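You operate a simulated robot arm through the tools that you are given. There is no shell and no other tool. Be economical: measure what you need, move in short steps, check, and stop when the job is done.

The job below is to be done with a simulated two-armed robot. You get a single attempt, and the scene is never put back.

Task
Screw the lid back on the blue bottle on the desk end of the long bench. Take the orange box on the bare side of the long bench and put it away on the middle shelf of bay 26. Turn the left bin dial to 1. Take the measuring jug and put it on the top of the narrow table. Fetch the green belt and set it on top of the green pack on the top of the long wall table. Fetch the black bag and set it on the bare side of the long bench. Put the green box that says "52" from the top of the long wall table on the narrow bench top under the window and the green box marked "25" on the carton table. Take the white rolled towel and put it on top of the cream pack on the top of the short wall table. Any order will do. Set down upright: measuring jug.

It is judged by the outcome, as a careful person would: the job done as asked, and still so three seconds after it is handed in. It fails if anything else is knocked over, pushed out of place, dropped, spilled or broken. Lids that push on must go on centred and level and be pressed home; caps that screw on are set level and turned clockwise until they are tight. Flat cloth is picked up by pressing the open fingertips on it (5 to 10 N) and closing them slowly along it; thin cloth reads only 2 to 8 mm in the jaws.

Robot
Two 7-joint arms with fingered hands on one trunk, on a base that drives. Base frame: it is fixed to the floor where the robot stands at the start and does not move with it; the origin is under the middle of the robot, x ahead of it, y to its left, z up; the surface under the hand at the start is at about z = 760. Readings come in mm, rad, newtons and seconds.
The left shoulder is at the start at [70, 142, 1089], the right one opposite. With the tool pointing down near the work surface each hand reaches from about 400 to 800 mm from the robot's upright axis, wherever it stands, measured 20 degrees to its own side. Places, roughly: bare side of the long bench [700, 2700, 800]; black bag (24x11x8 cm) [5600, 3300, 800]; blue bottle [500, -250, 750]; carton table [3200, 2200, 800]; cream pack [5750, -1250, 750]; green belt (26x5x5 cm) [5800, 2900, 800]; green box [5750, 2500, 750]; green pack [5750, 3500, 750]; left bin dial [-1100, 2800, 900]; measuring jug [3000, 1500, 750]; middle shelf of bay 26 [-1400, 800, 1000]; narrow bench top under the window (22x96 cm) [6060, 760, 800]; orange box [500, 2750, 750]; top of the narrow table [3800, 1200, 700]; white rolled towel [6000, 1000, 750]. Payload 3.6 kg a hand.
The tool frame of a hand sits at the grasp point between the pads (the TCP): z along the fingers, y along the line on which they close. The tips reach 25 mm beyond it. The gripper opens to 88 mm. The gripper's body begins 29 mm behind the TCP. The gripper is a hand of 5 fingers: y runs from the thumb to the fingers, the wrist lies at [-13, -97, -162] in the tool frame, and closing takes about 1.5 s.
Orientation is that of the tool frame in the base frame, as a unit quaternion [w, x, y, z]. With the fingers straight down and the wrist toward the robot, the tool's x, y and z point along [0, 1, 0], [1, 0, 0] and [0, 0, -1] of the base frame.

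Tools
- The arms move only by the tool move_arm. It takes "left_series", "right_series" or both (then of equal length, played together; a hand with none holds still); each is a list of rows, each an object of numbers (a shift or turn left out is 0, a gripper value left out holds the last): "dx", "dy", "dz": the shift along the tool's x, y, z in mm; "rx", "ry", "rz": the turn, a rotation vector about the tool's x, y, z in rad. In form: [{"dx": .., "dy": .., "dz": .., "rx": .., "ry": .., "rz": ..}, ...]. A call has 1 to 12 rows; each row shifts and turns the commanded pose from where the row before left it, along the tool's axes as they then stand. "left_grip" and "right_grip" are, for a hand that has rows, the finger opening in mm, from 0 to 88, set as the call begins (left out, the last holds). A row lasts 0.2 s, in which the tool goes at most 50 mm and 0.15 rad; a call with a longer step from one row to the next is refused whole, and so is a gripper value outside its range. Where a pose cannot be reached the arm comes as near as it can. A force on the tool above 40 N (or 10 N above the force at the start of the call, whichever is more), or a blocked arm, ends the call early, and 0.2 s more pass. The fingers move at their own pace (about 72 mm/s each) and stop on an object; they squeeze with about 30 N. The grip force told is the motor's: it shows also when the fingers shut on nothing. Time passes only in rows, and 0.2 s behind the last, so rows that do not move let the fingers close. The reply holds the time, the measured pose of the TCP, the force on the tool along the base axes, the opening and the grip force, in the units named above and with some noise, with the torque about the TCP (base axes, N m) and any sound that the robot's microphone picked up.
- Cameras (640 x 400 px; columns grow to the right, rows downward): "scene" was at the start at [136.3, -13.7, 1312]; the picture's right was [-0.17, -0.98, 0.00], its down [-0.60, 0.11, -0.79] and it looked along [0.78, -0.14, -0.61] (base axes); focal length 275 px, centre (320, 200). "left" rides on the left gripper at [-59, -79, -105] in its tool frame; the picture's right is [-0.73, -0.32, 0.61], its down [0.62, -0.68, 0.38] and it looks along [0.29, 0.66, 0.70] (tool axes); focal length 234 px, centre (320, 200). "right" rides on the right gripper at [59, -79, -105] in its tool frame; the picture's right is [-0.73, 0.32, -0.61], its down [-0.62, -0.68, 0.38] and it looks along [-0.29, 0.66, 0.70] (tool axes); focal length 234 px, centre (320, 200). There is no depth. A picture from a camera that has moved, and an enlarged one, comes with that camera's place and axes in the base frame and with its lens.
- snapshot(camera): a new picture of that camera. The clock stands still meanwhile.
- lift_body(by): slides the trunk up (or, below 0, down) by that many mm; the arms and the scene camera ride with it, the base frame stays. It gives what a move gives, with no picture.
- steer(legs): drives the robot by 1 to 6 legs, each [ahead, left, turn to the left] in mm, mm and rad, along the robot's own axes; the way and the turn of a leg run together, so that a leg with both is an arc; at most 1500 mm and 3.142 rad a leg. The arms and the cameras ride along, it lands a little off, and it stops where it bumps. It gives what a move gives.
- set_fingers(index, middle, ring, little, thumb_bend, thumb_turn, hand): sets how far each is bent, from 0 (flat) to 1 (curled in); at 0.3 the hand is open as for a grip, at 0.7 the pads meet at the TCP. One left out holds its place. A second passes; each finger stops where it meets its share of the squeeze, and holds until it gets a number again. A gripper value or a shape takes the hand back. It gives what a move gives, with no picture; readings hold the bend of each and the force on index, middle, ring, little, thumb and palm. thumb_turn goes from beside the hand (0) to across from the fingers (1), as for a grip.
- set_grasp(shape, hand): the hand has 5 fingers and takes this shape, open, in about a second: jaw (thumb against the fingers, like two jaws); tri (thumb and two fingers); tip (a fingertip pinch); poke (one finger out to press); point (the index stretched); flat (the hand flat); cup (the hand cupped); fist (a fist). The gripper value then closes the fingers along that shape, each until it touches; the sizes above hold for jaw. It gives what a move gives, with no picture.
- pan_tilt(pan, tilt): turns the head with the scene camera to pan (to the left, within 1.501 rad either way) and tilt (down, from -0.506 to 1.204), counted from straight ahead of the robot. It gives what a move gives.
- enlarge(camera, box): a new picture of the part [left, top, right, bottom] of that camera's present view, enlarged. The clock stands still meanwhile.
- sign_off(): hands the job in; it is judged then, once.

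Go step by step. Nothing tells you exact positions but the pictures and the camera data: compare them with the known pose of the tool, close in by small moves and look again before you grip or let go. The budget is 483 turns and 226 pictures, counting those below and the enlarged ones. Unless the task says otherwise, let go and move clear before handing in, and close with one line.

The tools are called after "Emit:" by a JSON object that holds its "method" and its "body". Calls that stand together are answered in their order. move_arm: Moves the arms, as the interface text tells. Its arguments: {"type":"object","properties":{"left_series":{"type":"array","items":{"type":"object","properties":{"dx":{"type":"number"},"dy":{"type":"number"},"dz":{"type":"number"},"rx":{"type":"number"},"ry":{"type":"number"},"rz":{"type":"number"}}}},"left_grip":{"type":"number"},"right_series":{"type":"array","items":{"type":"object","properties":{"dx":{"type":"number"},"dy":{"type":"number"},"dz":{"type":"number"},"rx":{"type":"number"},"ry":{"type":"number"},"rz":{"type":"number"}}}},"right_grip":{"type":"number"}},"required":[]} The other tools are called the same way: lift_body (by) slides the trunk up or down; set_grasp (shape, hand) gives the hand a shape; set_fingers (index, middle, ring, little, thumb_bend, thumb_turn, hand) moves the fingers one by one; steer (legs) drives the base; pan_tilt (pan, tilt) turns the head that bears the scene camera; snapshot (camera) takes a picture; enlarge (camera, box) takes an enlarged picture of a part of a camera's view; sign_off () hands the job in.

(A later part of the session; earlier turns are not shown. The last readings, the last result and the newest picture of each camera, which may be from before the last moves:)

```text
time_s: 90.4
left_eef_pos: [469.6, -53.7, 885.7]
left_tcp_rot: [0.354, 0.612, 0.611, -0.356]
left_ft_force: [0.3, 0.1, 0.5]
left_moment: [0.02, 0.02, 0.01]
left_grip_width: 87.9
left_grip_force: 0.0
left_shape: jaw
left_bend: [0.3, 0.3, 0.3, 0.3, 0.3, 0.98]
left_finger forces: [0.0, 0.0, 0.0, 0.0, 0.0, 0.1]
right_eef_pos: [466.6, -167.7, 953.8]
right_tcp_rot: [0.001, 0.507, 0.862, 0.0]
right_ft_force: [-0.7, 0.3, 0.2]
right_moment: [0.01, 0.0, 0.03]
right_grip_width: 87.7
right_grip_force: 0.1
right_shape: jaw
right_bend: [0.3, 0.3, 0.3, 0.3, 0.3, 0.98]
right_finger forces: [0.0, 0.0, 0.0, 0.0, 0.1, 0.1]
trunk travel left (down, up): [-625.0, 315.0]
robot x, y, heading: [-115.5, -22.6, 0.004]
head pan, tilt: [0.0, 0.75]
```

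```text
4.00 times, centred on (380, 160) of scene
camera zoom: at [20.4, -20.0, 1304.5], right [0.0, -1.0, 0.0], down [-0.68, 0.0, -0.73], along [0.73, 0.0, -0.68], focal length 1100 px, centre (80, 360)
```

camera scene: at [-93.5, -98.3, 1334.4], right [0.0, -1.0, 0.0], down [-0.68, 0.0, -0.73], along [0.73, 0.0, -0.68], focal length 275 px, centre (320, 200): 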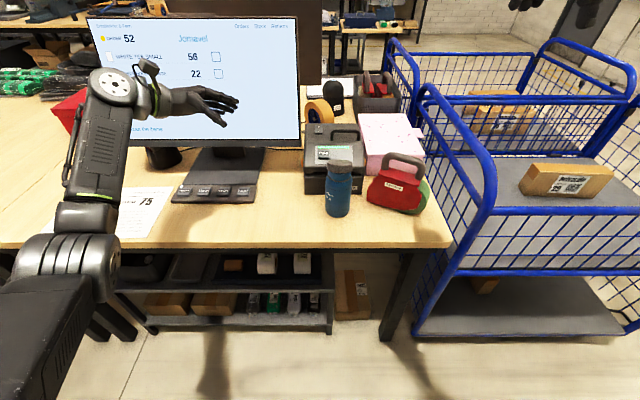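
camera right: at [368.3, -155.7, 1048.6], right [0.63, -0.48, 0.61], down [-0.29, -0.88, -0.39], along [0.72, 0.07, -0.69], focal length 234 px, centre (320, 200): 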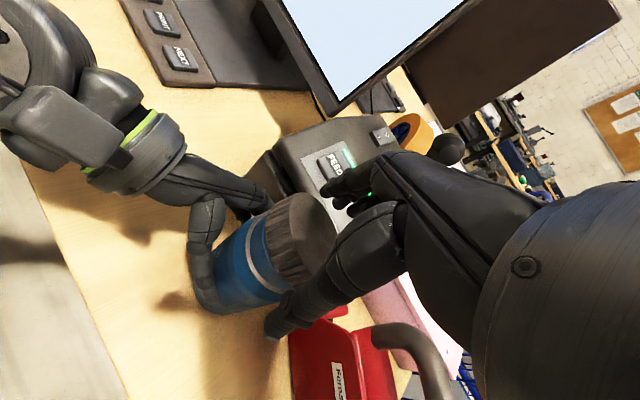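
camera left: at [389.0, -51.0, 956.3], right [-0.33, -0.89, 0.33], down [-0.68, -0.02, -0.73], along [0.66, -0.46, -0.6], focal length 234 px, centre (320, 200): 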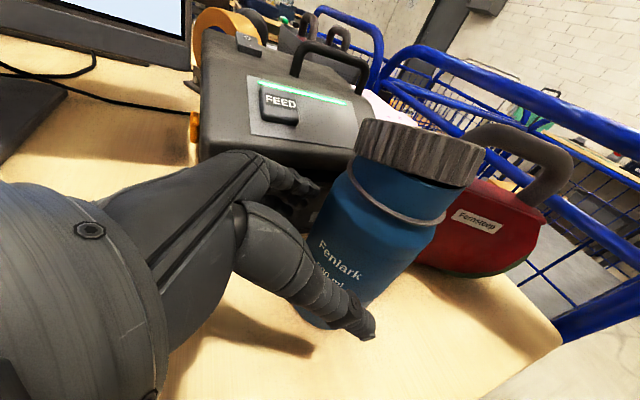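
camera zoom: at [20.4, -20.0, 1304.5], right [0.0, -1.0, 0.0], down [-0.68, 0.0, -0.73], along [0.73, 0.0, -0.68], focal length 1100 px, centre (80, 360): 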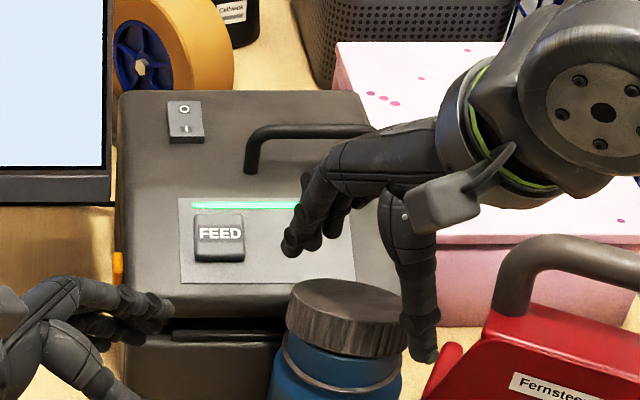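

Emit:
{"method": "move_arm", "body": {"right_series": [{"dx": 1.7, "dy": 1}, {"dz": 6}, {"dz": 6}, {"dx": 0}]}}

Emit:
{"method": "move_arm", "body": {"right_grip": 45, "right_series": [{"dx": 0}, {"dx": 0}, {"dx": 0}, {"dx": 0}, {"dx": 0}, {"dx": 0}, {"dx": 0}, {"dx": 0}]}}

Emit:
{"method": "enlarge", "body": {"camera": "scene", "box": [320, 110, 440, 210]}}

```text
time_s: 91.4
left_eef_pos: [468.4, -54.1, 885.4]
left_tcp_rot: [0.354, 0.613, 0.611, -0.355]
left_ft_force: [-0.4, 0.8, 0.8]
left_moment: [0.02, 0.02, 0.01]
left_grip_width: 88.0
left_grip_force: 0.0
left_shape: jaw
left_bend: [0.3, 0.3, 0.3, 0.3, 0.3, 0.98]
left_finger forces: [0.0, 0.1, 0.0, 0.0, 0.1, 0.0]
right_eef_pos: [465.7, -166.6, 943.0]
right_tcp_rot: [0.001, 0.507, 0.862, 0.001]
right_ft_force: [0.6, -0.2, -0.3]
right_moment: [0.01, 0.01, 0.01]
right_grip_width: 87.6
right_grip_force: 0.1
right_shape: jaw
right_bend: [0.3, 0.3, 0.3, 0.3, 0.3, 0.98]
right_finger forces: [0.0, 0.0, 0.0, 0.1, 0.1, 0.0]
trunk travel left (down, up): [-625.0, 315.0]
robot x, y, heading: [-116.3, -25.1, 0.003]
head pan, tilt: [0.0, 0.75]
```

```text
time_s: 93.2
left_eef_pos: [468.7, -52.8, 884.5]
left_tcp_rot: [0.354, 0.612, 0.611, -0.356]
left_ft_force: [-0.2, -0.4, -0.6]
left_moment: [-0.02, 0.01, 0.01]
left_grip_width: 88.1
left_grip_force: 0.1
left_shape: jaw
left_bend: [0.3, 0.3, 0.3, 0.3, 0.3, 0.98]
left_finger forces: [0.0, 0.0, 0.0, 0.1, 0.1, 0.0]
right_eef_pos: [467.1, -166.8, 941.8]
right_tcp_rot: [0.001, 0.508, 0.861, 0.001]
right_ft_force: [-0.1, 0.1, 1.7]
right_moment: [0.0, -0.01, 0.0]
right_grip_width: 55.2
right_grip_force: 29.6
right_shape: jaw
right_bend: [0.28, 0.39, 0.42, 0.41, 0.65, 1.0]
right_finger forces: [15.7, 11.7, 0.0, 0.0, 23.0, 0.0]
trunk travel left (down, up): [-625.0, 315.0]
robot x, y, heading: [-114.9, -23.4, 0.003]
head pan, tilt: [0.0, 0.75]
```

```text
4.00 times, centred on (380, 160) of scene
camera zoom: at [20.5, -20.0, 1304.4], right [0.0, -1.0, 0.0], down [-0.68, 0.0, -0.73], along [0.73, 0.0, -0.68], focal length 1100 px, centre (80, 360)
```

zoom: 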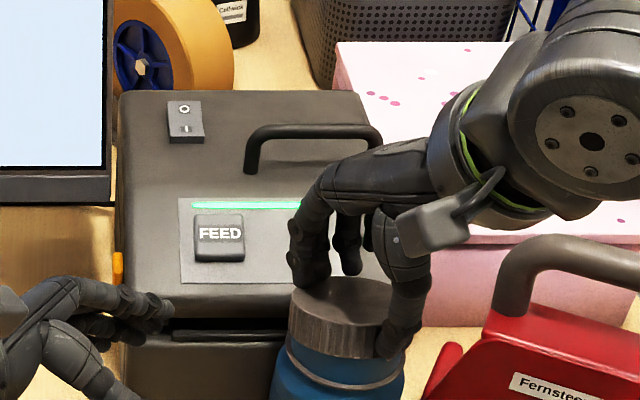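

Gripped. I'll lift the lid 35 mm and check whether it's level relative to the rim.

Emit:
{"method": "move_arm", "body": {"right_series": [{"dz": -10}, {"dz": -25}, {"dx": 0}]}}

Emit:
{"method": "enlarge", "body": {"camera": "scene", "box": [320, 110, 440, 210]}}

Emit:
{"method": "enlarge", "body": {"camera": "right", "box": [200, 160, 440, 340]}}

Emit:
{"method": "snapshot", "body": {"camera": "left"}}

```text
time_s: 94.0
left_eef_pos: [470.1, -53.4, 885.1]
left_tcp_rot: [0.354, 0.613, 0.611, -0.355]
left_ft_force: [-1.0, -1.1, -0.4]
left_moment: [0.0, 0.01, -0.01]
left_grip_width: 87.4
left_grip_force: 0.1
left_shape: jaw
left_bend: [0.3, 0.3, 0.3, 0.3, 0.3, 0.98]
left_finger forces: [0.0, 0.1, 0.1, 0.1, 0.0, 0.1]
right_eef_pos: [467.8, -168.7, 976.7]
right_tcp_rot: [-0.001, 0.507, 0.862, 0.001]
right_ft_force: [-1.3, -0.2, -0.1]
right_moment: [-0.01, 0.02, 0.0]
right_grip_width: 55.0
right_grip_force: 29.8
right_shape: jaw
right_bend: [0.28, 0.39, 0.42, 0.41, 0.66, 1.0]
right_finger forces: [15.5, 11.8, 0.0, 0.0, 22.9, 0.0]
trunk travel left (down, up): [-625.0, 315.0]
robot x, y, heading: [-113.5, -19.1, -0.002]
head pan, tilt: [0.0, 0.75]
```

```text
4.00 times, centred on (380, 160) of scene
camera zoom: at [21.0, -20.1, 1304.4], right [0.0, -1.0, 0.0], down [-0.68, 0.0, -0.73], along [0.73, 0.0, -0.68], focal length 1100 px, centre (80, 360)
```

zoom: 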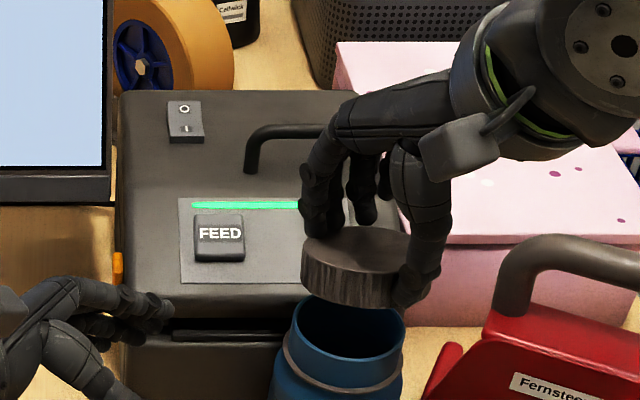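

```text
2.22 times, centred on (320, 250) of right
camera zoom: at [368.4, -156.2, 1082.1], right [0.63, -0.48, 0.61], down [-0.29, -0.88, -0.38], along [0.72, 0.07, -0.7], focal length 520 px, centre (320, 89)
```

zoom: 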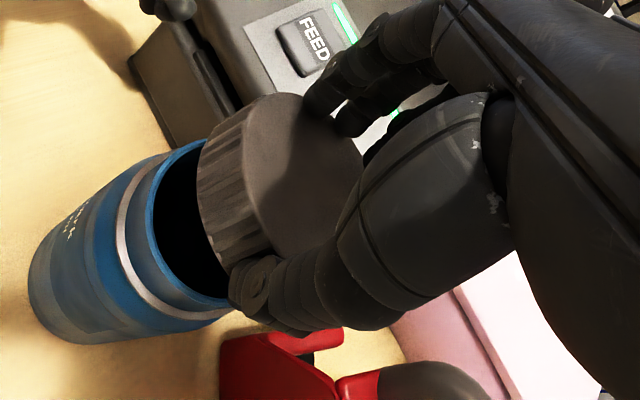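

```text
147 pictures are left
camera left: at [391.6, 7.9, 987.6], right [-0.33, -0.89, 0.33], down [-0.68, -0.02, -0.73], along [0.65, -0.46, -0.6], focal length 234 px, centre (320, 200)
```

left: 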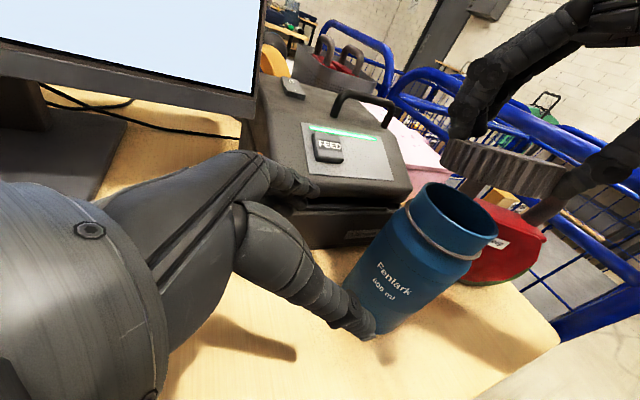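

Emit:
{"method": "move_arm", "body": {"right_series": [{"dx": -2, "dy": 0}, {"dz": 15}, {"dz": 8}, {"dx": 0}]}}

Emit:
{"method": "enlarge", "body": {"camera": "scene", "box": [330, 120, 430, 200]}}

Emit:
{"method": "enlarge", "body": {"camera": "left", "box": [370, 110, 590, 310]}}

```text
time_s: 95.0
left_eef_pos: [468.4, -54.1, 885.0]
left_tcp_rot: [0.355, 0.613, 0.61, -0.355]
left_ft_force: [-0.5, -0.8, 0.3]
left_moment: [0.0, 0.0, -0.01]
left_grip_width: 87.7
left_grip_force: 0.0
left_shape: jaw
left_bend: [0.3, 0.3, 0.3, 0.3, 0.3, 0.98]
left_finger forces: [0.1, 0.0, 0.1, 0.1, 0.0, 0.0]
right_eef_pos: [467.2, -168.9, 956.1]
right_tcp_rot: [0.001, 0.507, 0.862, 0.003]
right_ft_force: [-0.5, -0.5, 12.5]
right_moment: [0.17, -0.38, -0.01]
right_grip_width: 54.6
right_grip_force: 30.2
right_shape: jaw
right_bend: [0.28, 0.38, 0.42, 0.41, 0.66, 1.0]
right_finger forces: [16.6, 12.1, 0.0, 0.0, 22.9, 0.0]
trunk travel left (down, up): [-625.0, 315.0]
robot x, y, heading: [-111.3, -21.6, -0.005]
head pan, tilt: [0.0, 0.75]
```

```text
5.00 times, centred on (380, 160) of scene
camera zoom: at [19.0, -19.7, 1304.8], right [0.0, -1.0, 0.0], down [-0.68, 0.0, -0.73], along [0.73, 0.0, -0.68], focal length 1376 px, centre (20, 400)
```

zoom: 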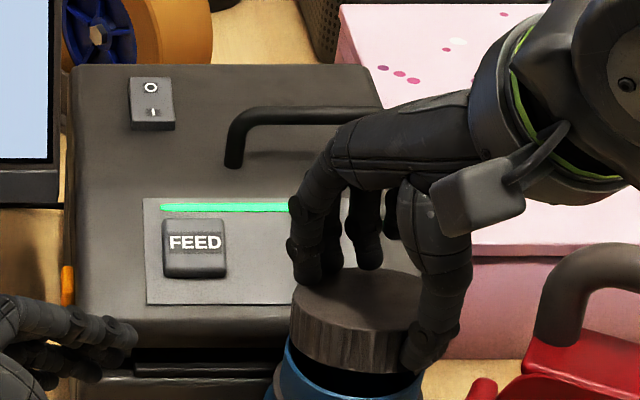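

```text
2.00 times, centred on (480, 210) of left
camera zoom: at [390.1, 8.2, 988.7], right [-0.33, -0.89, 0.33], down [-0.68, -0.02, -0.73], along [0.66, -0.46, -0.6], focal length 468 px, centre (0, 180)
```

zoom: 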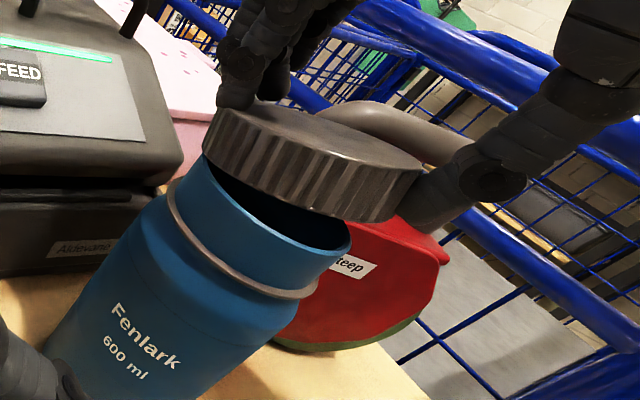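

The lid is tilted in the grip, with the finger side low by about 0.2 rad. I'll raise it slightly and tilt the hand to level it.

Emit:
{"method": "move_arm", "body": {"right_series": [{"dz": -12}, {"rx": -0.1, "dy": -2.5}, {"rx": -0.1, "dy": -2.5}, {"dx": 0}]}}

Emit:
{"method": "enlarge", "body": {"camera": "left", "box": [370, 110, 590, 310]}}

Emit:
{"method": "enlarge", "body": {"camera": "scene", "box": [330, 120, 430, 200]}}

```text
time_s: 96.0
left_eef_pos: [468.6, -53.4, 885.5]
left_tcp_rot: [0.354, 0.613, 0.611, -0.355]
left_ft_force: [0.1, 0.8, 0.4]
left_moment: [0.02, -0.04, 0.01]
left_grip_width: 87.5
left_grip_force: 0.0
left_shape: jaw
left_bend: [0.3, 0.3, 0.3, 0.3, 0.3, 0.98]
left_finger forces: [0.0, 0.0, 0.1, 0.1, 0.0, 0.0]
right_eef_pos: [462.1, -171.2, 965.9]
right_tcp_rot: [0.05, 0.504, 0.858, 0.087]
right_ft_force: [-0.2, -0.8, 0.2]
right_moment: [-0.01, -0.01, 0.01]
right_grip_width: 54.6
right_grip_force: 29.8
right_shape: jaw
right_bend: [0.28, 0.38, 0.42, 0.41, 0.66, 1.0]
right_finger forces: [16.1, 12.0, 0.0, 0.0, 22.7, 0.0]
trunk travel left (down, up): [-625.0, 315.0]
robot x, y, heading: [-113.0, -19.8, -0.002]
head pan, tilt: [0.0, 0.75]
```

```text
2.00 times, centred on (480, 210) of left
camera zoom: at [391.3, 8.1, 987.8], right [-0.33, -0.89, 0.33], down [-0.68, -0.02, -0.73], along [0.66, -0.46, -0.6], focal length 468 px, centre (0, 180)
```

zoom: 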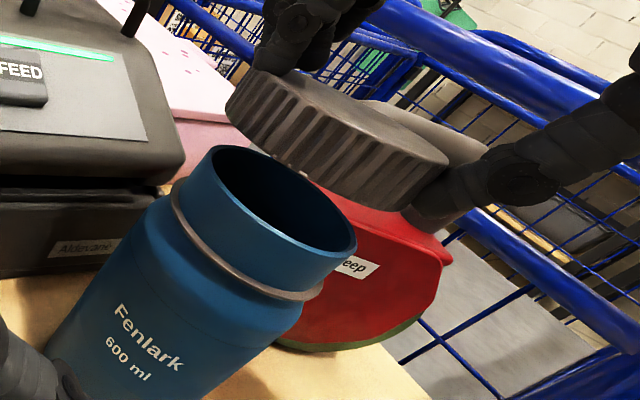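

```text
5.00 times, centred on (380, 160) of scene
camera zoom: at [20.6, -19.8, 1304.4], right [0.0, -1.0, 0.0], down [-0.68, 0.0, -0.73], along [0.73, 0.0, -0.68], focal length 1376 px, centre (20, 400)
```

zoom: 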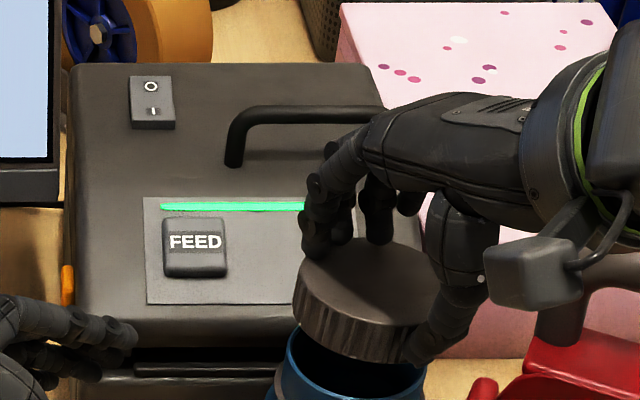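

The lid is now nearly level, offset by about (-1, +2) mm from the rim. I'll correct and lower until it touches.

Emit:
{"method": "move_arm", "body": {"right_series": [{"dx": -2.4, "dy": -3, "dz": 13.7}, {"dy": -0.6, "dz": 3}, {"dy": -0.6, "dz": 3}, {"dy": -0.6, "dz": 3}, {"dx": 0}]}}

Emit:
{"method": "enlarge", "body": {"camera": "left", "box": [370, 110, 590, 310]}}

```text
time_s: 97.2
left_eef_pos: [467.8, -54.4, 887.8]
left_tcp_rot: [0.355, 0.613, 0.61, -0.355]
left_ft_force: [0.2, 0.1, 0.0]
left_moment: [-0.02, 0.03, 0.03]
left_grip_width: 87.6
left_grip_force: 0.1
left_shape: jaw
left_bend: [0.3, 0.3, 0.3, 0.3, 0.3, 0.98]
left_finger forces: [0.0, 0.0, 0.0, 0.0, 0.1, 0.0]
right_eef_pos: [462.6, -172.1, 946.3]
right_tcp_rot: [0.051, 0.504, 0.857, 0.088]
right_ft_force: [0.7, -2.9, 19.2]
right_moment: [0.12, -0.22, -0.07]
right_grip_width: 55.1
right_grip_force: 30.3
right_shape: jaw
right_bend: [0.27, 0.37, 0.42, 0.41, 0.68, 1.0]
right_finger forces: [20.1, 13.2, 0.0, 0.0, 24.8, 0.1]
trunk travel left (down, up): [-625.0, 315.0]
robot x, y, heading: [-113.7, -23.3, -0.003]
head pan, tilt: [0.0, 0.75]
```

```text
2.00 times, centred on (480, 210) of left
camera zoom: at [389.1, 8.0, 989.3], right [-0.33, -0.89, 0.33], down [-0.68, -0.02, -0.73], along [0.66, -0.46, -0.6], focal length 468 px, centre (0, 180)
```

zoom: 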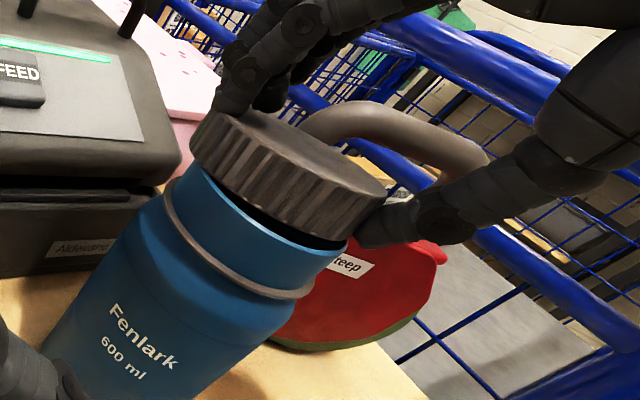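

Well centred now. I'll tilt a touch more, ease the pressure, and bring the left hand in to hold the bottle.

Emit:
{"method": "move_arm", "body": {"right_series": [{"dz": -1.5, "rx": -0.05, "dy": -1.2}, {"dx": 0}]}}

Emit:
{"method": "move_arm", "body": {"left_series": [{"dz": 40}, {"dz": 30}, {"dz": 20}, {"dz": 15}, {"dz": 12}, {"dz": 5}, {"dx": 0}]}}

Emit:
{"method": "enlarge", "body": {"camera": "scene", "box": [300, 120, 440, 230]}}

```text
time_s: 97.8
left_eef_pos: [467.4, -54.6, 886.1]
left_tcp_rot: [0.354, 0.613, 0.61, -0.354]
left_ft_force: [-0.3, -0.8, 0.1]
left_moment: [-0.01, 0.05, 0.02]
left_grip_width: 88.0
left_grip_force: 0.0
left_shape: jaw
left_bend: [0.3, 0.3, 0.3, 0.3, 0.3, 0.98]
left_finger forces: [0.0, 0.1, 0.1, 0.0, 0.1, 0.1]
right_eef_pos: [460.6, -172.1, 945.5]
right_tcp_rot: [0.064, 0.503, 0.855, 0.108]
right_ft_force: [-1.0, -0.8, 13.6]
right_moment: [-0.1, 0.17, -0.04]
right_grip_width: 55.4
right_grip_force: 30.3
right_shape: jaw
right_bend: [0.27, 0.36, 0.42, 0.41, 0.69, 1.0]
right_finger forces: [19.9, 13.0, 0.1, 0.0, 27.0, 0.0]
trunk travel left (down, up): [-625.0, 315.0]
robot x, y, heading: [-111.7, -19.1, -0.001]
head pan, tilt: [0.0, 0.75]
```

```text
time_s: 99.4
left_eef_pos: [466.4, -159.2, 825.2]
left_tcp_rot: [0.355, 0.612, 0.61, -0.356]
left_ft_force: [4.9, 6.1, 2.6]
left_moment: [-0.04, -0.06, 0.16]
left_grip_width: 87.8
left_grip_force: 0.1
left_shape: jaw
left_bend: [0.28, 0.3, 0.3, 0.3, 0.3, 0.98]
left_finger forces: [6.9, 0.0, 0.0, 0.1, 0.1, 0.1]
right_eef_pos: [460.6, -171.7, 945.0]
right_tcp_rot: [0.065, 0.503, 0.855, 0.108]
right_ft_force: [-4.7, -4.3, 10.9]
right_moment: [-0.21, 0.23, -0.05]
right_grip_width: 55.3
right_grip_force: 29.8
right_shape: jaw
right_bend: [0.27, 0.37, 0.42, 0.41, 0.69, 1.0]
right_finger forces: [18.6, 11.7, 0.0, 0.1, 28.7, 0.0]
trunk travel left (down, up): [-625.0, 315.0]
robot x, y, heading: [-108.3, -22.0, 0.001]
head pan, tilt: [0.0, 0.75]
```

```text
3.64 times, centred on (370, 175) of scene
camera zoom: at [18.2, -19.0, 1304.8], right [0.0, -1.0, 0.0], down [-0.68, 0.0, -0.73], along [0.73, 0.0, -0.68], focal length 1000 px, centre (138, 291)
```

zoom: 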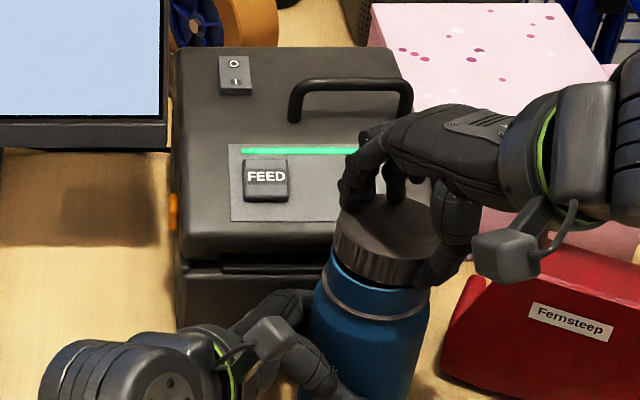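

Emit:
{"method": "move_arm", "body": {"left_series": [{"dy": 3, "dz": -4}, {"dx": 0}]}}

Emit:
{"method": "move_arm", "body": {"left_grip": 55, "left_series": [{"dx": 0}, {"dx": 0}, {"dx": 0}, {"dx": 0}, {"dx": 0}, {"dx": 0}, {"dx": 0}]}}

Emit:
{"method": "enlarge", "body": {"camera": "scene", "box": [300, 120, 440, 230]}}

```text
time_s: 100.0
left_eef_pos: [470.3, -156.1, 827.4]
left_tcp_rot: [0.354, 0.614, 0.61, -0.355]
left_ft_force: [0.6, -0.4, -1.6]
left_moment: [0.02, 0.0, 0.02]
left_grip_width: 87.7
left_grip_force: 0.0
left_shape: jaw
left_bend: [0.3, 0.3, 0.3, 0.3, 0.3, 0.98]
left_finger forces: [0.6, 0.0, 0.1, 0.1, 0.0, 0.0]
right_eef_pos: [462.4, -173.8, 946.0]
right_tcp_rot: [0.064, 0.503, 0.855, 0.108]
right_ft_force: [-2.6, -0.5, 10.6]
right_moment: [-0.13, 0.19, 0.01]
right_grip_width: 55.4
right_grip_force: 30.5
right_shape: jaw
right_bend: [0.27, 0.36, 0.42, 0.41, 0.69, 1.0]
right_finger forces: [19.8, 12.8, 0.0, 0.0, 27.7, 0.0]
trunk travel left (down, up): [-625.0, 315.0]
robot x, y, heading: [-112.8, -22.1, -0.008]
head pan, tilt: [0.0, 0.75]
```

```text
time_s: 101.6
left_eef_pos: [470.3, -156.1, 826.7]
left_tcp_rot: [0.355, 0.614, 0.61, -0.355]
left_ft_force: [-2.8, -6.0, -0.3]
left_moment: [0.03, -0.15, -0.06]
left_grip_width: 62.0
left_grip_force: 29.9
left_shape: jaw
left_bend: [0.27, 0.35, 0.33, 0.43, 0.57, 0.99]
left_finger forces: [17.7, 8.7, 3.6, 0.2, 33.2, 0.1]
right_eef_pos: [461.7, -172.8, 945.1]
right_tcp_rot: [0.063, 0.502, 0.855, 0.109]
right_ft_force: [1.8, 3.6, 11.4]
right_moment: [-0.05, 0.07, -0.02]
right_grip_width: 55.3
right_grip_force: 29.8
right_shape: jaw
right_bend: [0.27, 0.36, 0.42, 0.41, 0.69, 1.0]
right_finger forces: [21.2, 14.2, 0.0, 0.0, 25.5, 0.0]
trunk travel left (down, up): [-625.0, 315.0]
robot x, y, heading: [-114.4, -19.5, 0.002]
head pan, tilt: [0.0, 0.75]
```

```text
3.64 times, centred on (370, 175) of scene
camera zoom: at [18.6, -20.2, 1304.7], right [0.0, -1.0, 0.0], down [-0.68, 0.0, -0.73], along [0.73, 0.0, -0.68], focal length 1000 px, centre (138, 291)
```

zoom: 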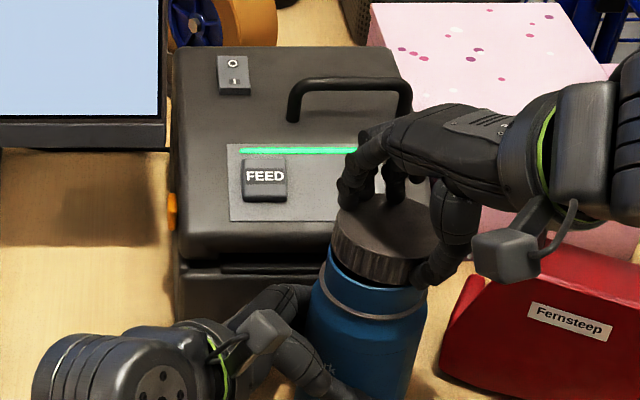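

Both hands hold. Contact reads on the near-right edge, so I'll search by nudging the lid that way with light pressure.

Emit:
{"method": "move_arm", "body": {"right_series": [{"dy": -1.7, "dz": -0.4}, {"dy": -0.2, "dz": 1}, {"dx": 0}]}}

```text
time_s: 102.4
left_eef_pos: [470.1, -155.2, 826.3]
left_tcp_rot: [0.355, 0.613, 0.611, -0.354]
left_ft_force: [-2.5, -3.0, -1.1]
left_moment: [0.08, -0.13, -0.02]
left_grip_width: 61.4
left_grip_force: 29.8
left_shape: jaw
left_bend: [0.27, 0.35, 0.33, 0.43, 0.57, 0.99]
left_finger forces: [17.7, 8.7, 4.0, 0.2, 32.6, 0.0]
right_eef_pos: [460.2, -174.0, 945.4]
right_tcp_rot: [0.064, 0.503, 0.855, 0.109]
right_ft_force: [2.9, 0.3, 15.2]
right_moment: [0.13, -0.18, -0.03]
right_grip_width: 55.5
right_grip_force: 30.0
right_shape: jaw
right_bend: [0.27, 0.36, 0.42, 0.41, 0.7, 1.0]
right_finger forces: [22.2, 14.4, 0.0, 0.1, 23.9, 0.0]
trunk travel left (down, up): [-625.0, 315.0]
robot x, y, heading: [-119.1, -20.0, -0.001]
head pan, tilt: [0.0, 0.75]
```

The contact now sits about centred, so the lid rests flat on the rim. With the bottle held, I'll turn clockwise about the lid's axis and watch the torque.

Emit:
{"method": "move_arm", "body": {"right_series": [{"dy": 0.6}, {"dx": 0.9, "dy": -0.45, "ry": -0.03, "rz": 0.116}, {"dx": 0.9, "dy": -0.45, "ry": -0.03, "rz": 0.116}, {"dx": 0.9, "dy": -0.45, "ry": -0.03, "rz": 0.116}, {"dx": 0.9, "dy": -0.45, "ry": -0.03, "rz": 0.116}, {"dx": 0}]}}

Emit:
{"method": "enlarge", "body": {"camera": "scene", "box": [300, 120, 440, 230]}}

```text
time_s: 103.8
left_eef_pos: [470.8, -153.6, 826.4]
left_tcp_rot: [0.356, 0.612, 0.611, -0.354]
left_ft_force: [6.3, 8.5, 1.6]
left_moment: [-0.06, 0.05, 0.11]
left_grip_width: 60.4
left_grip_force: 29.8
left_shape: jaw
left_bend: [0.27, 0.35, 0.33, 0.43, 0.6, 0.98]
left_finger forces: [21.0, 10.2, 4.5, 0.1, 27.7, 0.0]
right_eef_pos: [457.3, -170.9, 943.1]
right_tcp_rot: [0.089, 0.693, 0.71, 0.089]
right_ft_force: [-3.9, -6.5, 17.1]
right_moment: [-0.08, -0.36, -0.16]
right_grip_width: 36.4
right_grip_force: 30.2
right_shape: jaw
right_bend: [0.74, 0.47, 0.42, 0.41, 0.79, 1.0]
right_finger forces: [13.6, 3.8, 0.1, 0.0, 14.9, 0.0]
trunk travel left (down, up): [-625.0, 315.0]
robot x, y, heading: [-111.3, -20.3, 0.001]
head pan, tilt: [0.0, 0.75]
```

```text
3.64 times, centred on (370, 175) of scene
camera zoom: at [18.0, -19.3, 1304.8], right [0.0, -1.0, 0.0], down [-0.68, 0.0, -0.73], along [0.73, 0.0, -0.68], focal length 1000 px, centre (138, 291)
```

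zoom: 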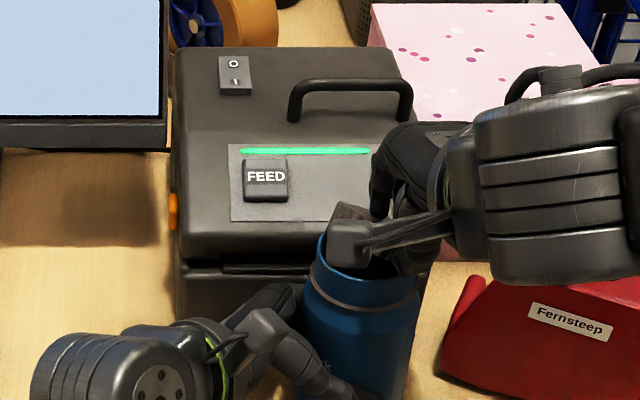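

The grip slipped (width 36). I'll look at what happened before moving.

Emit:
{"method": "snapshot", "body": {"camera": "left"}}

Emit:
{"method": "snapshot", "body": {"camera": "right"}}

```text
138 pictures are left
camera left: at [391.7, -92.8, 929.8], right [-0.33, -0.89, 0.33], down [-0.68, -0.02, -0.73], along [0.66, -0.46, -0.6], focal length 234 px, centre (320, 200)
```

left: 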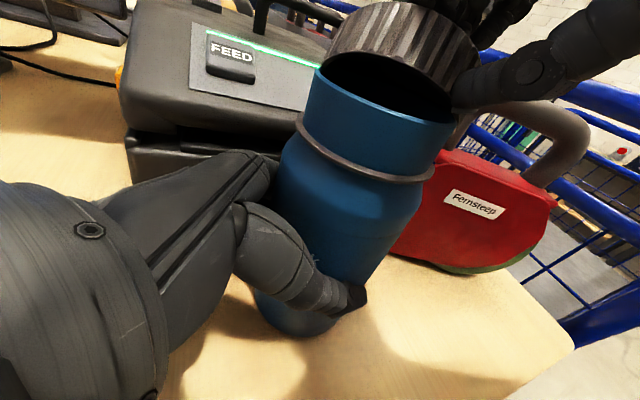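

```text
137 pictures are left
camera right: at [352.0, -115.4, 1025.4], right [0.18, -0.72, 0.67], down [-0.55, -0.64, -0.54], along [0.82, -0.27, -0.51], focal length 234 px, centre (320, 200)
```

right: 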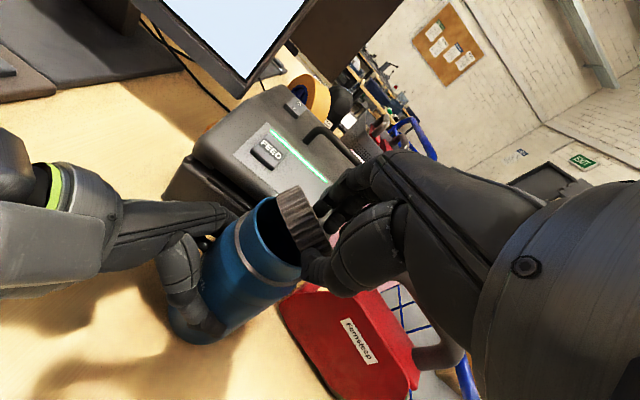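

The lid tipped up but is still pinched. I'll lift it clear slowly.

Emit:
{"method": "move_arm", "body": {"right_series": [{"dy": 2.5, "dz": -10}, {"dy": 4, "dz": -16}, {"dy": 8, "dz": -30}, {"dx": 0}]}}

Emit:
{"method": "snapshot", "body": {"camera": "scene"}}

Emit:
{"method": "snapshot", "body": {"camera": "left"}}

```text
time_s: 104.8
left_eef_pos: [470.9, -156.5, 827.2]
left_tcp_rot: [0.354, 0.613, 0.611, -0.355]
left_ft_force: [-1.4, 0.0, 3.5]
left_moment: [0.03, -0.09, 0.03]
left_grip_width: 60.5
left_grip_force: 30.1
left_shape: jaw
left_bend: [0.27, 0.35, 0.33, 0.43, 0.6, 0.98]
left_finger forces: [18.8, 9.0, 4.2, 0.1, 31.6, 0.1]
right_eef_pos: [456.2, -172.0, 1001.8]
right_tcp_rot: [0.087, 0.691, 0.711, 0.09]
right_ft_force: [-0.6, -0.1, -0.3]
right_moment: [0.0, 0.01, -0.03]
right_grip_width: 26.8
right_grip_force: 29.7
right_shape: jaw
right_bend: [0.76, 0.51, 0.42, 0.41, 0.84, 1.0]
right_finger forces: [0.0, 0.0, 0.1, 0.0, 0.1, 0.1]
trunk travel left (down, up): [-625.0, 315.0]
robot x, y, heading: [-116.1, -19.0, 0.004]
head pan, tilt: [0.0, 0.75]
```

```text
136 pictures are left
camera scene: at [19.9, -20.1, 1304.5], right [0.0, -1.0, 0.0], down [-0.68, 0.0, -0.73], along [0.73, 0.0, -0.68], focal length 275 px, centre (320, 200)
```

scene: 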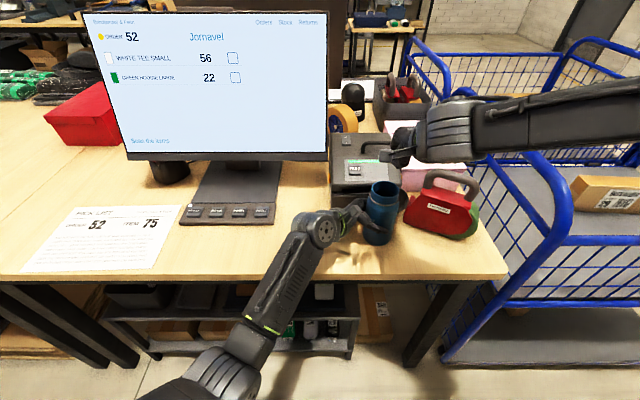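

```text
135 pictures are left
camera left: at [392.3, -94.5, 928.9], right [-0.33, -0.89, 0.33], down [-0.68, -0.02, -0.73], along [0.66, -0.46, -0.6], focal length 234 px, centre (320, 200)
```

left: 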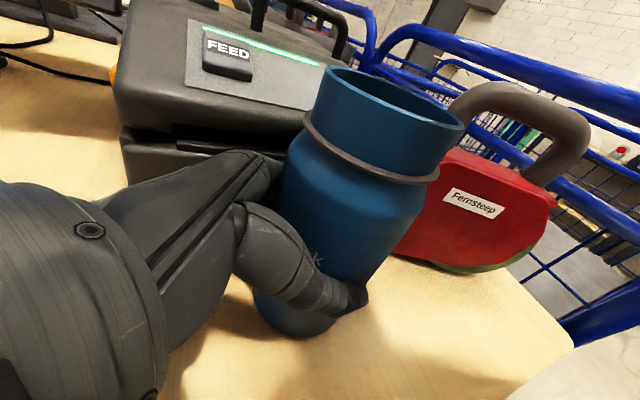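

The lid slipped out of the fingers. I'll clear the right hand and find where it fell.

Emit:
{"method": "move_arm", "body": {"right_grip": 88, "right_series": [{"dz": -45}, {"dz": -40}, {"dx": -45}, {"dx": -45}, {"dx": -45}, {"dx": 0}, {"dx": 0}, {"dx": 0}]}}

Emit:
{"method": "enlarge", "body": {"camera": "scene", "box": [300, 110, 500, 260]}}

Emit:
{"method": "snapshot", "body": {"camera": "right"}}

```text
time_s: 106.6
left_eef_pos: [470.9, -155.6, 825.8]
left_tcp_rot: [0.354, 0.613, 0.611, -0.355]
left_ft_force: [0.5, -0.1, 3.0]
left_moment: [0.01, -0.11, 0.06]
left_grip_width: 60.3
left_grip_force: 29.8
left_shape: jaw
left_bend: [0.27, 0.35, 0.33, 0.43, 0.6, 0.98]
left_finger forces: [18.7, 9.2, 4.5, 0.1, 31.5, 0.0]
right_eef_pos: [442.0, -308.5, 1080.2]
right_tcp_rot: [0.088, 0.692, 0.711, 0.09]
right_ft_force: [0.1, 0.2, -1.0]
right_moment: [0.01, -0.03, 0.01]
right_grip_width: 87.6
right_grip_force: 0.0
right_shape: jaw
right_bend: [0.3, 0.3, 0.3, 0.3, 0.3, 0.98]
right_finger forces: [0.1, 0.0, 0.1, 0.1, 0.0, 0.0]
trunk travel left (down, up): [-625.0, 315.0]
robot x, y, heading: [-114.0, -21.5, -0.004]
head pan, tilt: [0.0, 0.75]
```

```text
2.67 times, centred on (400, 185) of scene
camera zoom: at [19.9, -19.7, 1304.5], right [0.0, -1.0, 0.0], down [-0.68, 0.0, -0.73], along [0.73, 0.0, -0.68], focal length 734 px, centre (107, 240)
```

zoom: 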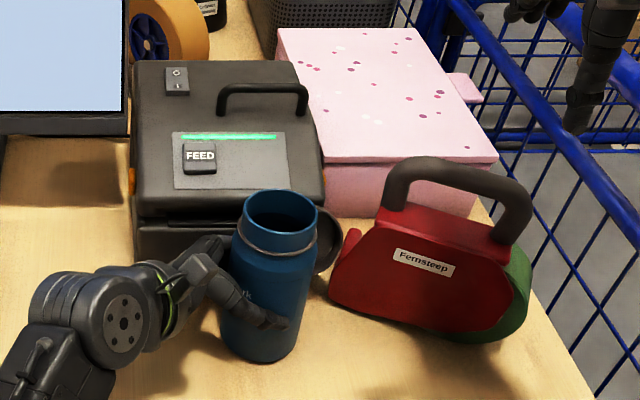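

```text
133 pictures are left
camera right: at [336.7, -252.6, 1162.4], right [0.18, -0.72, 0.67], down [-0.55, -0.64, -0.54], along [0.82, -0.27, -0.51], focal length 234 px, centre (320, 200)
```

right: 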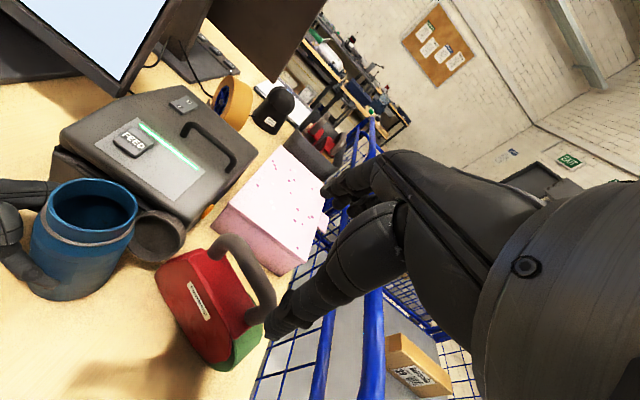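

Emit:
{"method": "enlarge", "body": {"camera": "right", "box": [60, 170, 260, 300]}}

```text
3.08 times, centred on (160, 235) of right
camera zoom: at [336.7, -252.6, 1162.4], right [0.18, -0.72, 0.67], down [-0.55, -0.64, -0.54], along [0.82, -0.27, -0.51], focal length 720 px, centre (812, 92)
```

zoom: 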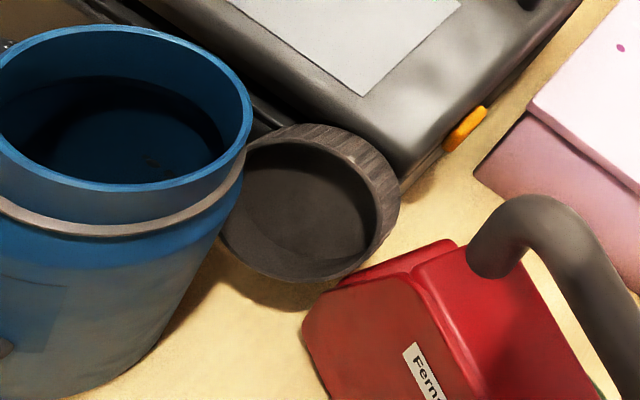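

The lid is leaning open-side-out between the bottle, the printer and the tape gun. I'll first lift the bottle with the left hand and move it about 100 mm left to make room.

Emit:
{"method": "move_arm", "body": {"left_series": [{"dx": -8.7, "dz": -5}, {"dx": -8.7, "dz": -5}, {"dx": 15, "dz": -26}, {"dx": 20, "dz": -34.7}, {"dx": 15, "dz": -26}, {"dx": 0}]}}

Emit:
{"method": "enlarge", "body": {"camera": "scene", "box": [280, 130, 480, 280]}}

Emit:
{"method": "enlarge", "body": {"camera": "right", "box": [60, 170, 260, 300]}}

```text
time_s: 108.0
left_eef_pos: [475.8, -54.8, 844.7]
left_tcp_rot: [0.355, 0.613, 0.611, -0.355]
left_ft_force: [0.0, 0.8, -0.6]
left_moment: [0.0, -0.02, 0.01]
left_grip_width: 60.0
left_grip_force: 30.0
left_shape: jaw
left_bend: [0.27, 0.35, 0.33, 0.43, 0.6, 0.98]
left_finger forces: [18.8, 8.9, 4.1, 0.0, 30.9, 0.0]
right_eef_pos: [441.8, -308.1, 1079.9]
right_tcp_rot: [0.087, 0.691, 0.711, 0.09]
right_ft_force: [0.8, 0.6, -1.1]
right_moment: [0.0, -0.02, 0.0]
right_grip_width: 87.9
right_grip_force: 0.0
right_shape: jaw
right_bend: [0.3, 0.3, 0.3, 0.3, 0.3, 0.98]
right_finger forces: [0.0, 0.0, 0.0, 0.0, 0.0, 0.0]
trunk travel left (down, up): [-625.0, 315.0]
robot x, y, heading: [-113.9, -23.1, -0.003]
head pan, tilt: [0.0, 0.75]
```

```text
2.67 times, centred on (380, 205) of scene
camera zoom: at [20.7, -20.6, 1304.4], right [0.0, -1.0, 0.0], down [-0.68, 0.0, -0.73], along [0.73, 0.0, -0.68], focal length 734 px, centre (160, 187)
```

zoom: 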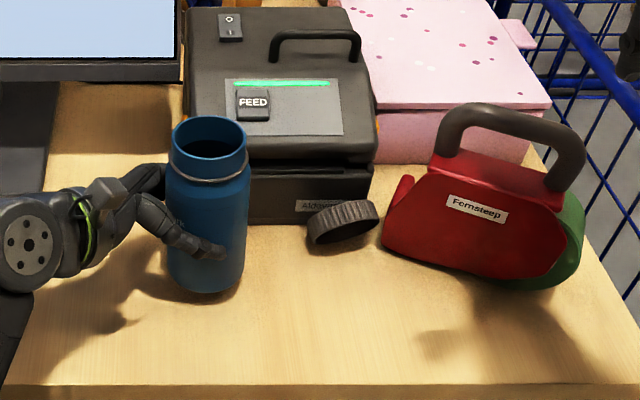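

```text
3.08 times, centred on (160, 235) of right
camera zoom: at [337.4, -253.2, 1162.0], right [0.18, -0.72, 0.67], down [-0.55, -0.64, -0.54], along [0.82, -0.27, -0.51], focal length 720 px, centre (812, 92)
```

zoom: 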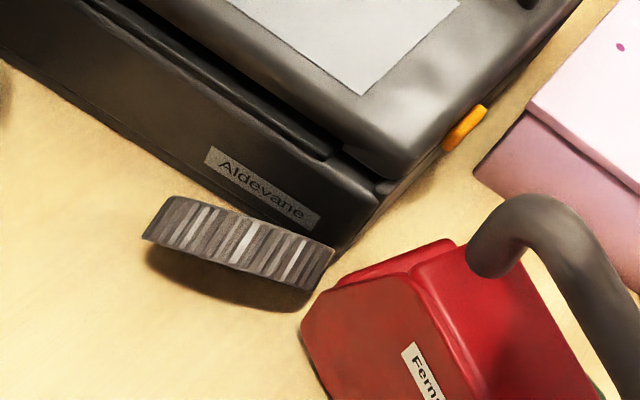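

The lid is tipping the right way. I'll set the bottle down and look again.

Emit:
{"method": "move_arm", "body": {"left_series": [{"dx": 8, "dz": 4.6}, {"dx": 5, "dz": 2.9}, {"dx": 2.6, "dz": 1.5}, {"dx": 0}, {"dx": 0}]}}

Emit:
{"method": "enlarge", "body": {"camera": "scene", "box": [320, 160, 480, 280]}}

Emit:
{"method": "enlarge", "body": {"camera": "left", "box": [320, 150, 640, 400]}}

```text
time_s: 109.2
left_eef_pos: [474.2, -54.9, 827.7]
left_tcp_rot: [0.354, 0.612, 0.612, -0.355]
left_ft_force: [0.1, -0.5, -1.3]
left_moment: [0.03, 0.01, 0.01]
left_grip_width: 60.1
left_grip_force: 29.8
left_shape: jaw
left_bend: [0.27, 0.35, 0.33, 0.43, 0.6, 0.98]
left_finger forces: [18.8, 8.8, 4.1, 0.0, 30.9, 0.1]
right_eef_pos: [442.3, -308.1, 1079.8]
right_tcp_rot: [0.088, 0.691, 0.712, 0.09]
right_ft_force: [0.3, 0.3, 0.0]
right_moment: [0.02, 0.0, -0.03]
right_grip_width: 87.8
right_grip_force: 0.0
right_shape: jaw
right_bend: [0.3, 0.3, 0.3, 0.3, 0.3, 0.98]
right_finger forces: [0.0, 0.0, 0.0, 0.0, 0.0, 0.1]
trunk travel left (down, up): [-625.0, 315.0]
robot x, y, heading: [-111.5, -20.5, -0.002]
head pan, tilt: [0.0, 0.75]
```

```text
3.33 times, centred on (400, 220) of scene
camera zoom: at [20.7, -20.1, 1304.4], right [0.0, -1.0, 0.0], down [-0.68, 0.0, -0.73], along [0.73, 0.0, -0.68], focal length 917 px, centre (53, 133)
```

zoom: 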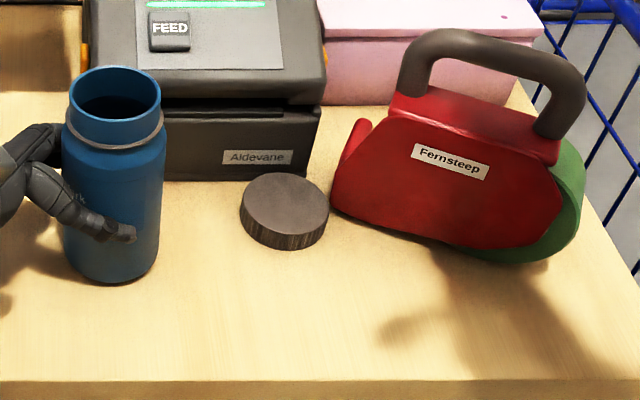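

```text
1.60 times, centred on (480, 275) of left
camera zoom: at [394.7, 6.3, 930.6], right [-0.33, -0.89, 0.33], down [-0.68, -0.02, -0.73], along [0.65, -0.46, -0.6], focal length 375 px, centre (64, 80)
```

zoom: 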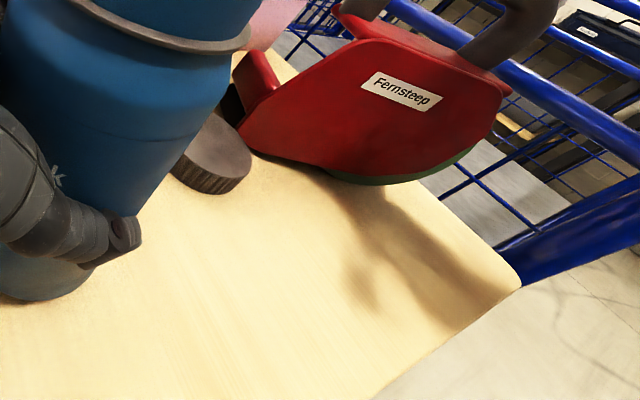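

The lid fell flat, right side up, at about (502, -200). I'll release the bottle, straighten the right hand, then shift the base left so the bottle is well placed for both arms.

Emit:
{"method": "move_arm", "body": {"left_grip": 88, "left_series": [{"dx": 0}, {"dx": 0}, {"dx": 0}, {"dx": 0}, {"dx": 0}, {"dx": 0}, {"dz": -10}, {"dz": -20}, {"dz": -30}, {"dz": -30}, {"dz": -30}, {"dy": -30}], "right_series": [{"rx": 0.0287, "ry": 0.0162, "rz": -0.1266}, {"rx": 0.0287, "ry": 0.0162, "rz": -0.1266}, {"rx": 0.0287, "ry": 0.0162, "rz": -0.1266}, {"rx": 0.0287, "ry": 0.0162, "rz": -0.1266}, {"rx": 0.0287, "ry": 0.0162, "rz": -0.1266}, {"rx": 0.0287, "ry": 0.0162, "rz": -0.1266}, {"rx": 0.0287, "ry": 0.0162, "rz": -0.1266}, {"rx": 0.0287, "ry": 0.0162, "rz": -0.1266}, {"dx": 0}, {"dx": 0}, {"dx": 0}, {"dx": 0}]}}

Emit:
{"method": "steer", "body": {"legs": [[0, 95, 0]]}}

Emit:
{"method": "enlarge", "body": {"camera": "scene", "box": [320, 130, 520, 280]}}

```text
time_s: 111.8
left_eef_pos: [443.1, 50.4, 888.1]
left_tcp_rot: [0.354, 0.613, 0.61, -0.356]
left_ft_force: [0.1, 0.5, 0.4]
left_moment: [-0.01, 0.03, 0.0]
left_grip_width: 88.0
left_grip_force: 0.0
left_shape: jaw
left_bend: [0.3, 0.3, 0.3, 0.3, 0.3, 0.98]
left_finger forces: [0.0, 0.0, 0.1, 0.0, 0.0, 0.0]
right_eef_pos: [439.8, -305.9, 1082.7]
right_tcp_rot: [0.0, 0.259, 0.966, 0.0]
right_ft_force: [-0.6, 0.1, -0.3]
right_moment: [0.0, -0.02, 0.0]
right_grip_width: 87.7
right_grip_force: 0.1
right_shape: jaw
right_bend: [0.3, 0.3, 0.3, 0.3, 0.3, 0.98]
right_finger forces: [0.0, 0.0, 0.0, 0.0, 0.0, 0.0]
trunk travel left (down, up): [-625.0, 315.0]
robot x, y, heading: [-114.2, -21.1, -0.0]
head pan, tilt: [0.0, 0.75]
```

```text
time_s: 113.0
left_eef_pos: [444.8, 145.5, 885.8]
left_tcp_rot: [0.354, 0.614, 0.61, -0.355]
left_ft_force: [-0.5, -0.1, -0.4]
left_moment: [0.0, 0.02, 0.04]
left_grip_width: 87.8
left_grip_force: 0.0
left_shape: jaw
left_bend: [0.3, 0.3, 0.3, 0.3, 0.3, 0.98]
left_finger forces: [0.0, 0.1, 0.1, 0.0, 0.1, 0.1]
right_eef_pos: [441.4, -209.2, 1083.7]
right_tcp_rot: [-0.001, 0.259, 0.966, 0.0]
right_ft_force: [0.0, -0.3, -0.1]
right_moment: [0.0, 0.0, 0.0]
right_grip_width: 87.7
right_grip_force: 0.1
right_shape: jaw
right_bend: [0.3, 0.3, 0.3, 0.3, 0.3, 0.98]
right_finger forces: [0.0, 0.1, 0.0, 0.0, 0.0, 0.0]
trunk travel left (down, up): [-625.0, 315.0]
robot x, y, heading: [-114.4, 71.3, -0.002]
head pan, tilt: [0.0, 0.75]
```

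```text
2.67 times, centred on (420, 205) of scene
camera zoom: at [20.7, 75.8, 1304.4], right [0.0, -1.0, 0.0], down [-0.68, 0.0, -0.73], along [0.73, 0.0, -0.68], focal length 734 px, centre (53, 187)
```

zoom: 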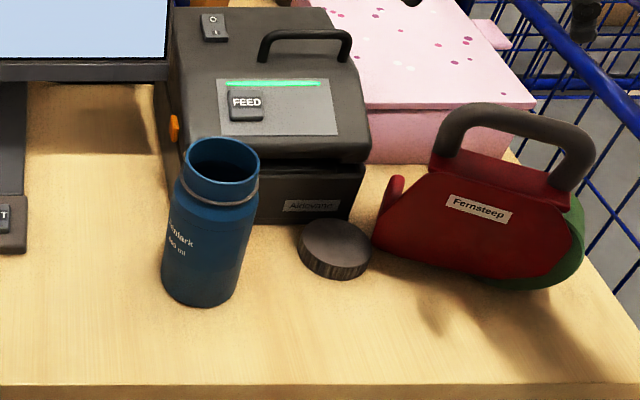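

The lid lies too close to the printer for fingers to fit around it. I'll close the hand and use the fingertips to drag the lid toward the robot first.

Emit:
{"method": "move_arm", "body": {"right_grip": 0, "right_series": [{"dx": -18, "dy": 15.5}, {"dx": -18, "dy": 15.5}, {"dz": 40}, {"dz": 40}, {"dz": 45}, {"dz": 45}, {"dz": 45}, {"dx": 0}]}}

Emit:
{"method": "enlarge", "body": {"camera": "right", "box": [200, 150, 440, 350]}}

Emit:
{"method": "enlarge", "body": {"camera": "scene", "box": [380, 130, 520, 240]}}

```text
time_s: 114.8
left_eef_pos: [443.8, 145.8, 886.7]
left_tcp_rot: [0.354, 0.614, 0.61, -0.355]
left_ft_force: [-0.5, 0.0, -0.4]
left_moment: [-0.01, -0.03, 0.04]
left_grip_width: 88.0
left_grip_force: 0.0
left_shape: jaw
left_bend: [0.3, 0.3, 0.3, 0.3, 0.3, 0.98]
left_finger forces: [0.0, 0.0, 0.1, 0.0, 0.1, 0.0]
right_eef_pos: [484.2, -200.1, 873.4]
right_tcp_rot: [0.001, 0.26, 0.966, 0.0]
right_ft_force: [0.7, 0.4, 0.3]
right_moment: [0.01, 0.01, -0.03]
right_grip_width: 0.2
right_grip_force: 29.9
right_shape: jaw
right_bend: [0.7, 0.7, 0.7, 0.7, 0.4, 1.0]
right_finger forces: [0.1, 0.0, 0.0, 0.0, 0.0, 0.0]
right hand out of reach, approached as far as the arm can: row 7
trunk travel left (down, up): [-625.0, 315.0]
robot x, y, heading: [-112.4, 74.9, -0.005]
head pan, tilt: [0.0, 0.75]
```

```text
2.00 times, centred on (320, 250) of right
camera zoom: at [392.7, -238.8, 976.9], right [0.79, -0.09, 0.61], down [0.2, -0.9, -0.38], along [0.58, 0.42, -0.7], focal length 468 px, centre (320, 100)
```

zoom: 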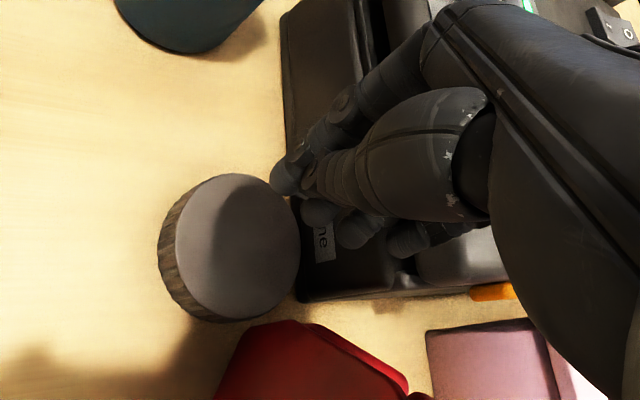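

```text
3.64 times, centred on (450, 185) of scene
camera zoom: at [20.0, 75.0, 1304.5], right [0.0, -1.0, 0.0], down [-0.68, 0.0, -0.73], along [0.73, 0.0, -0.68], focal length 1000 px, centre (-153, 254)
```

zoom: 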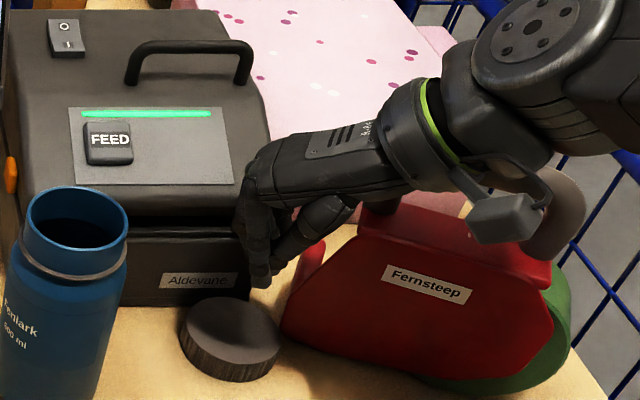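

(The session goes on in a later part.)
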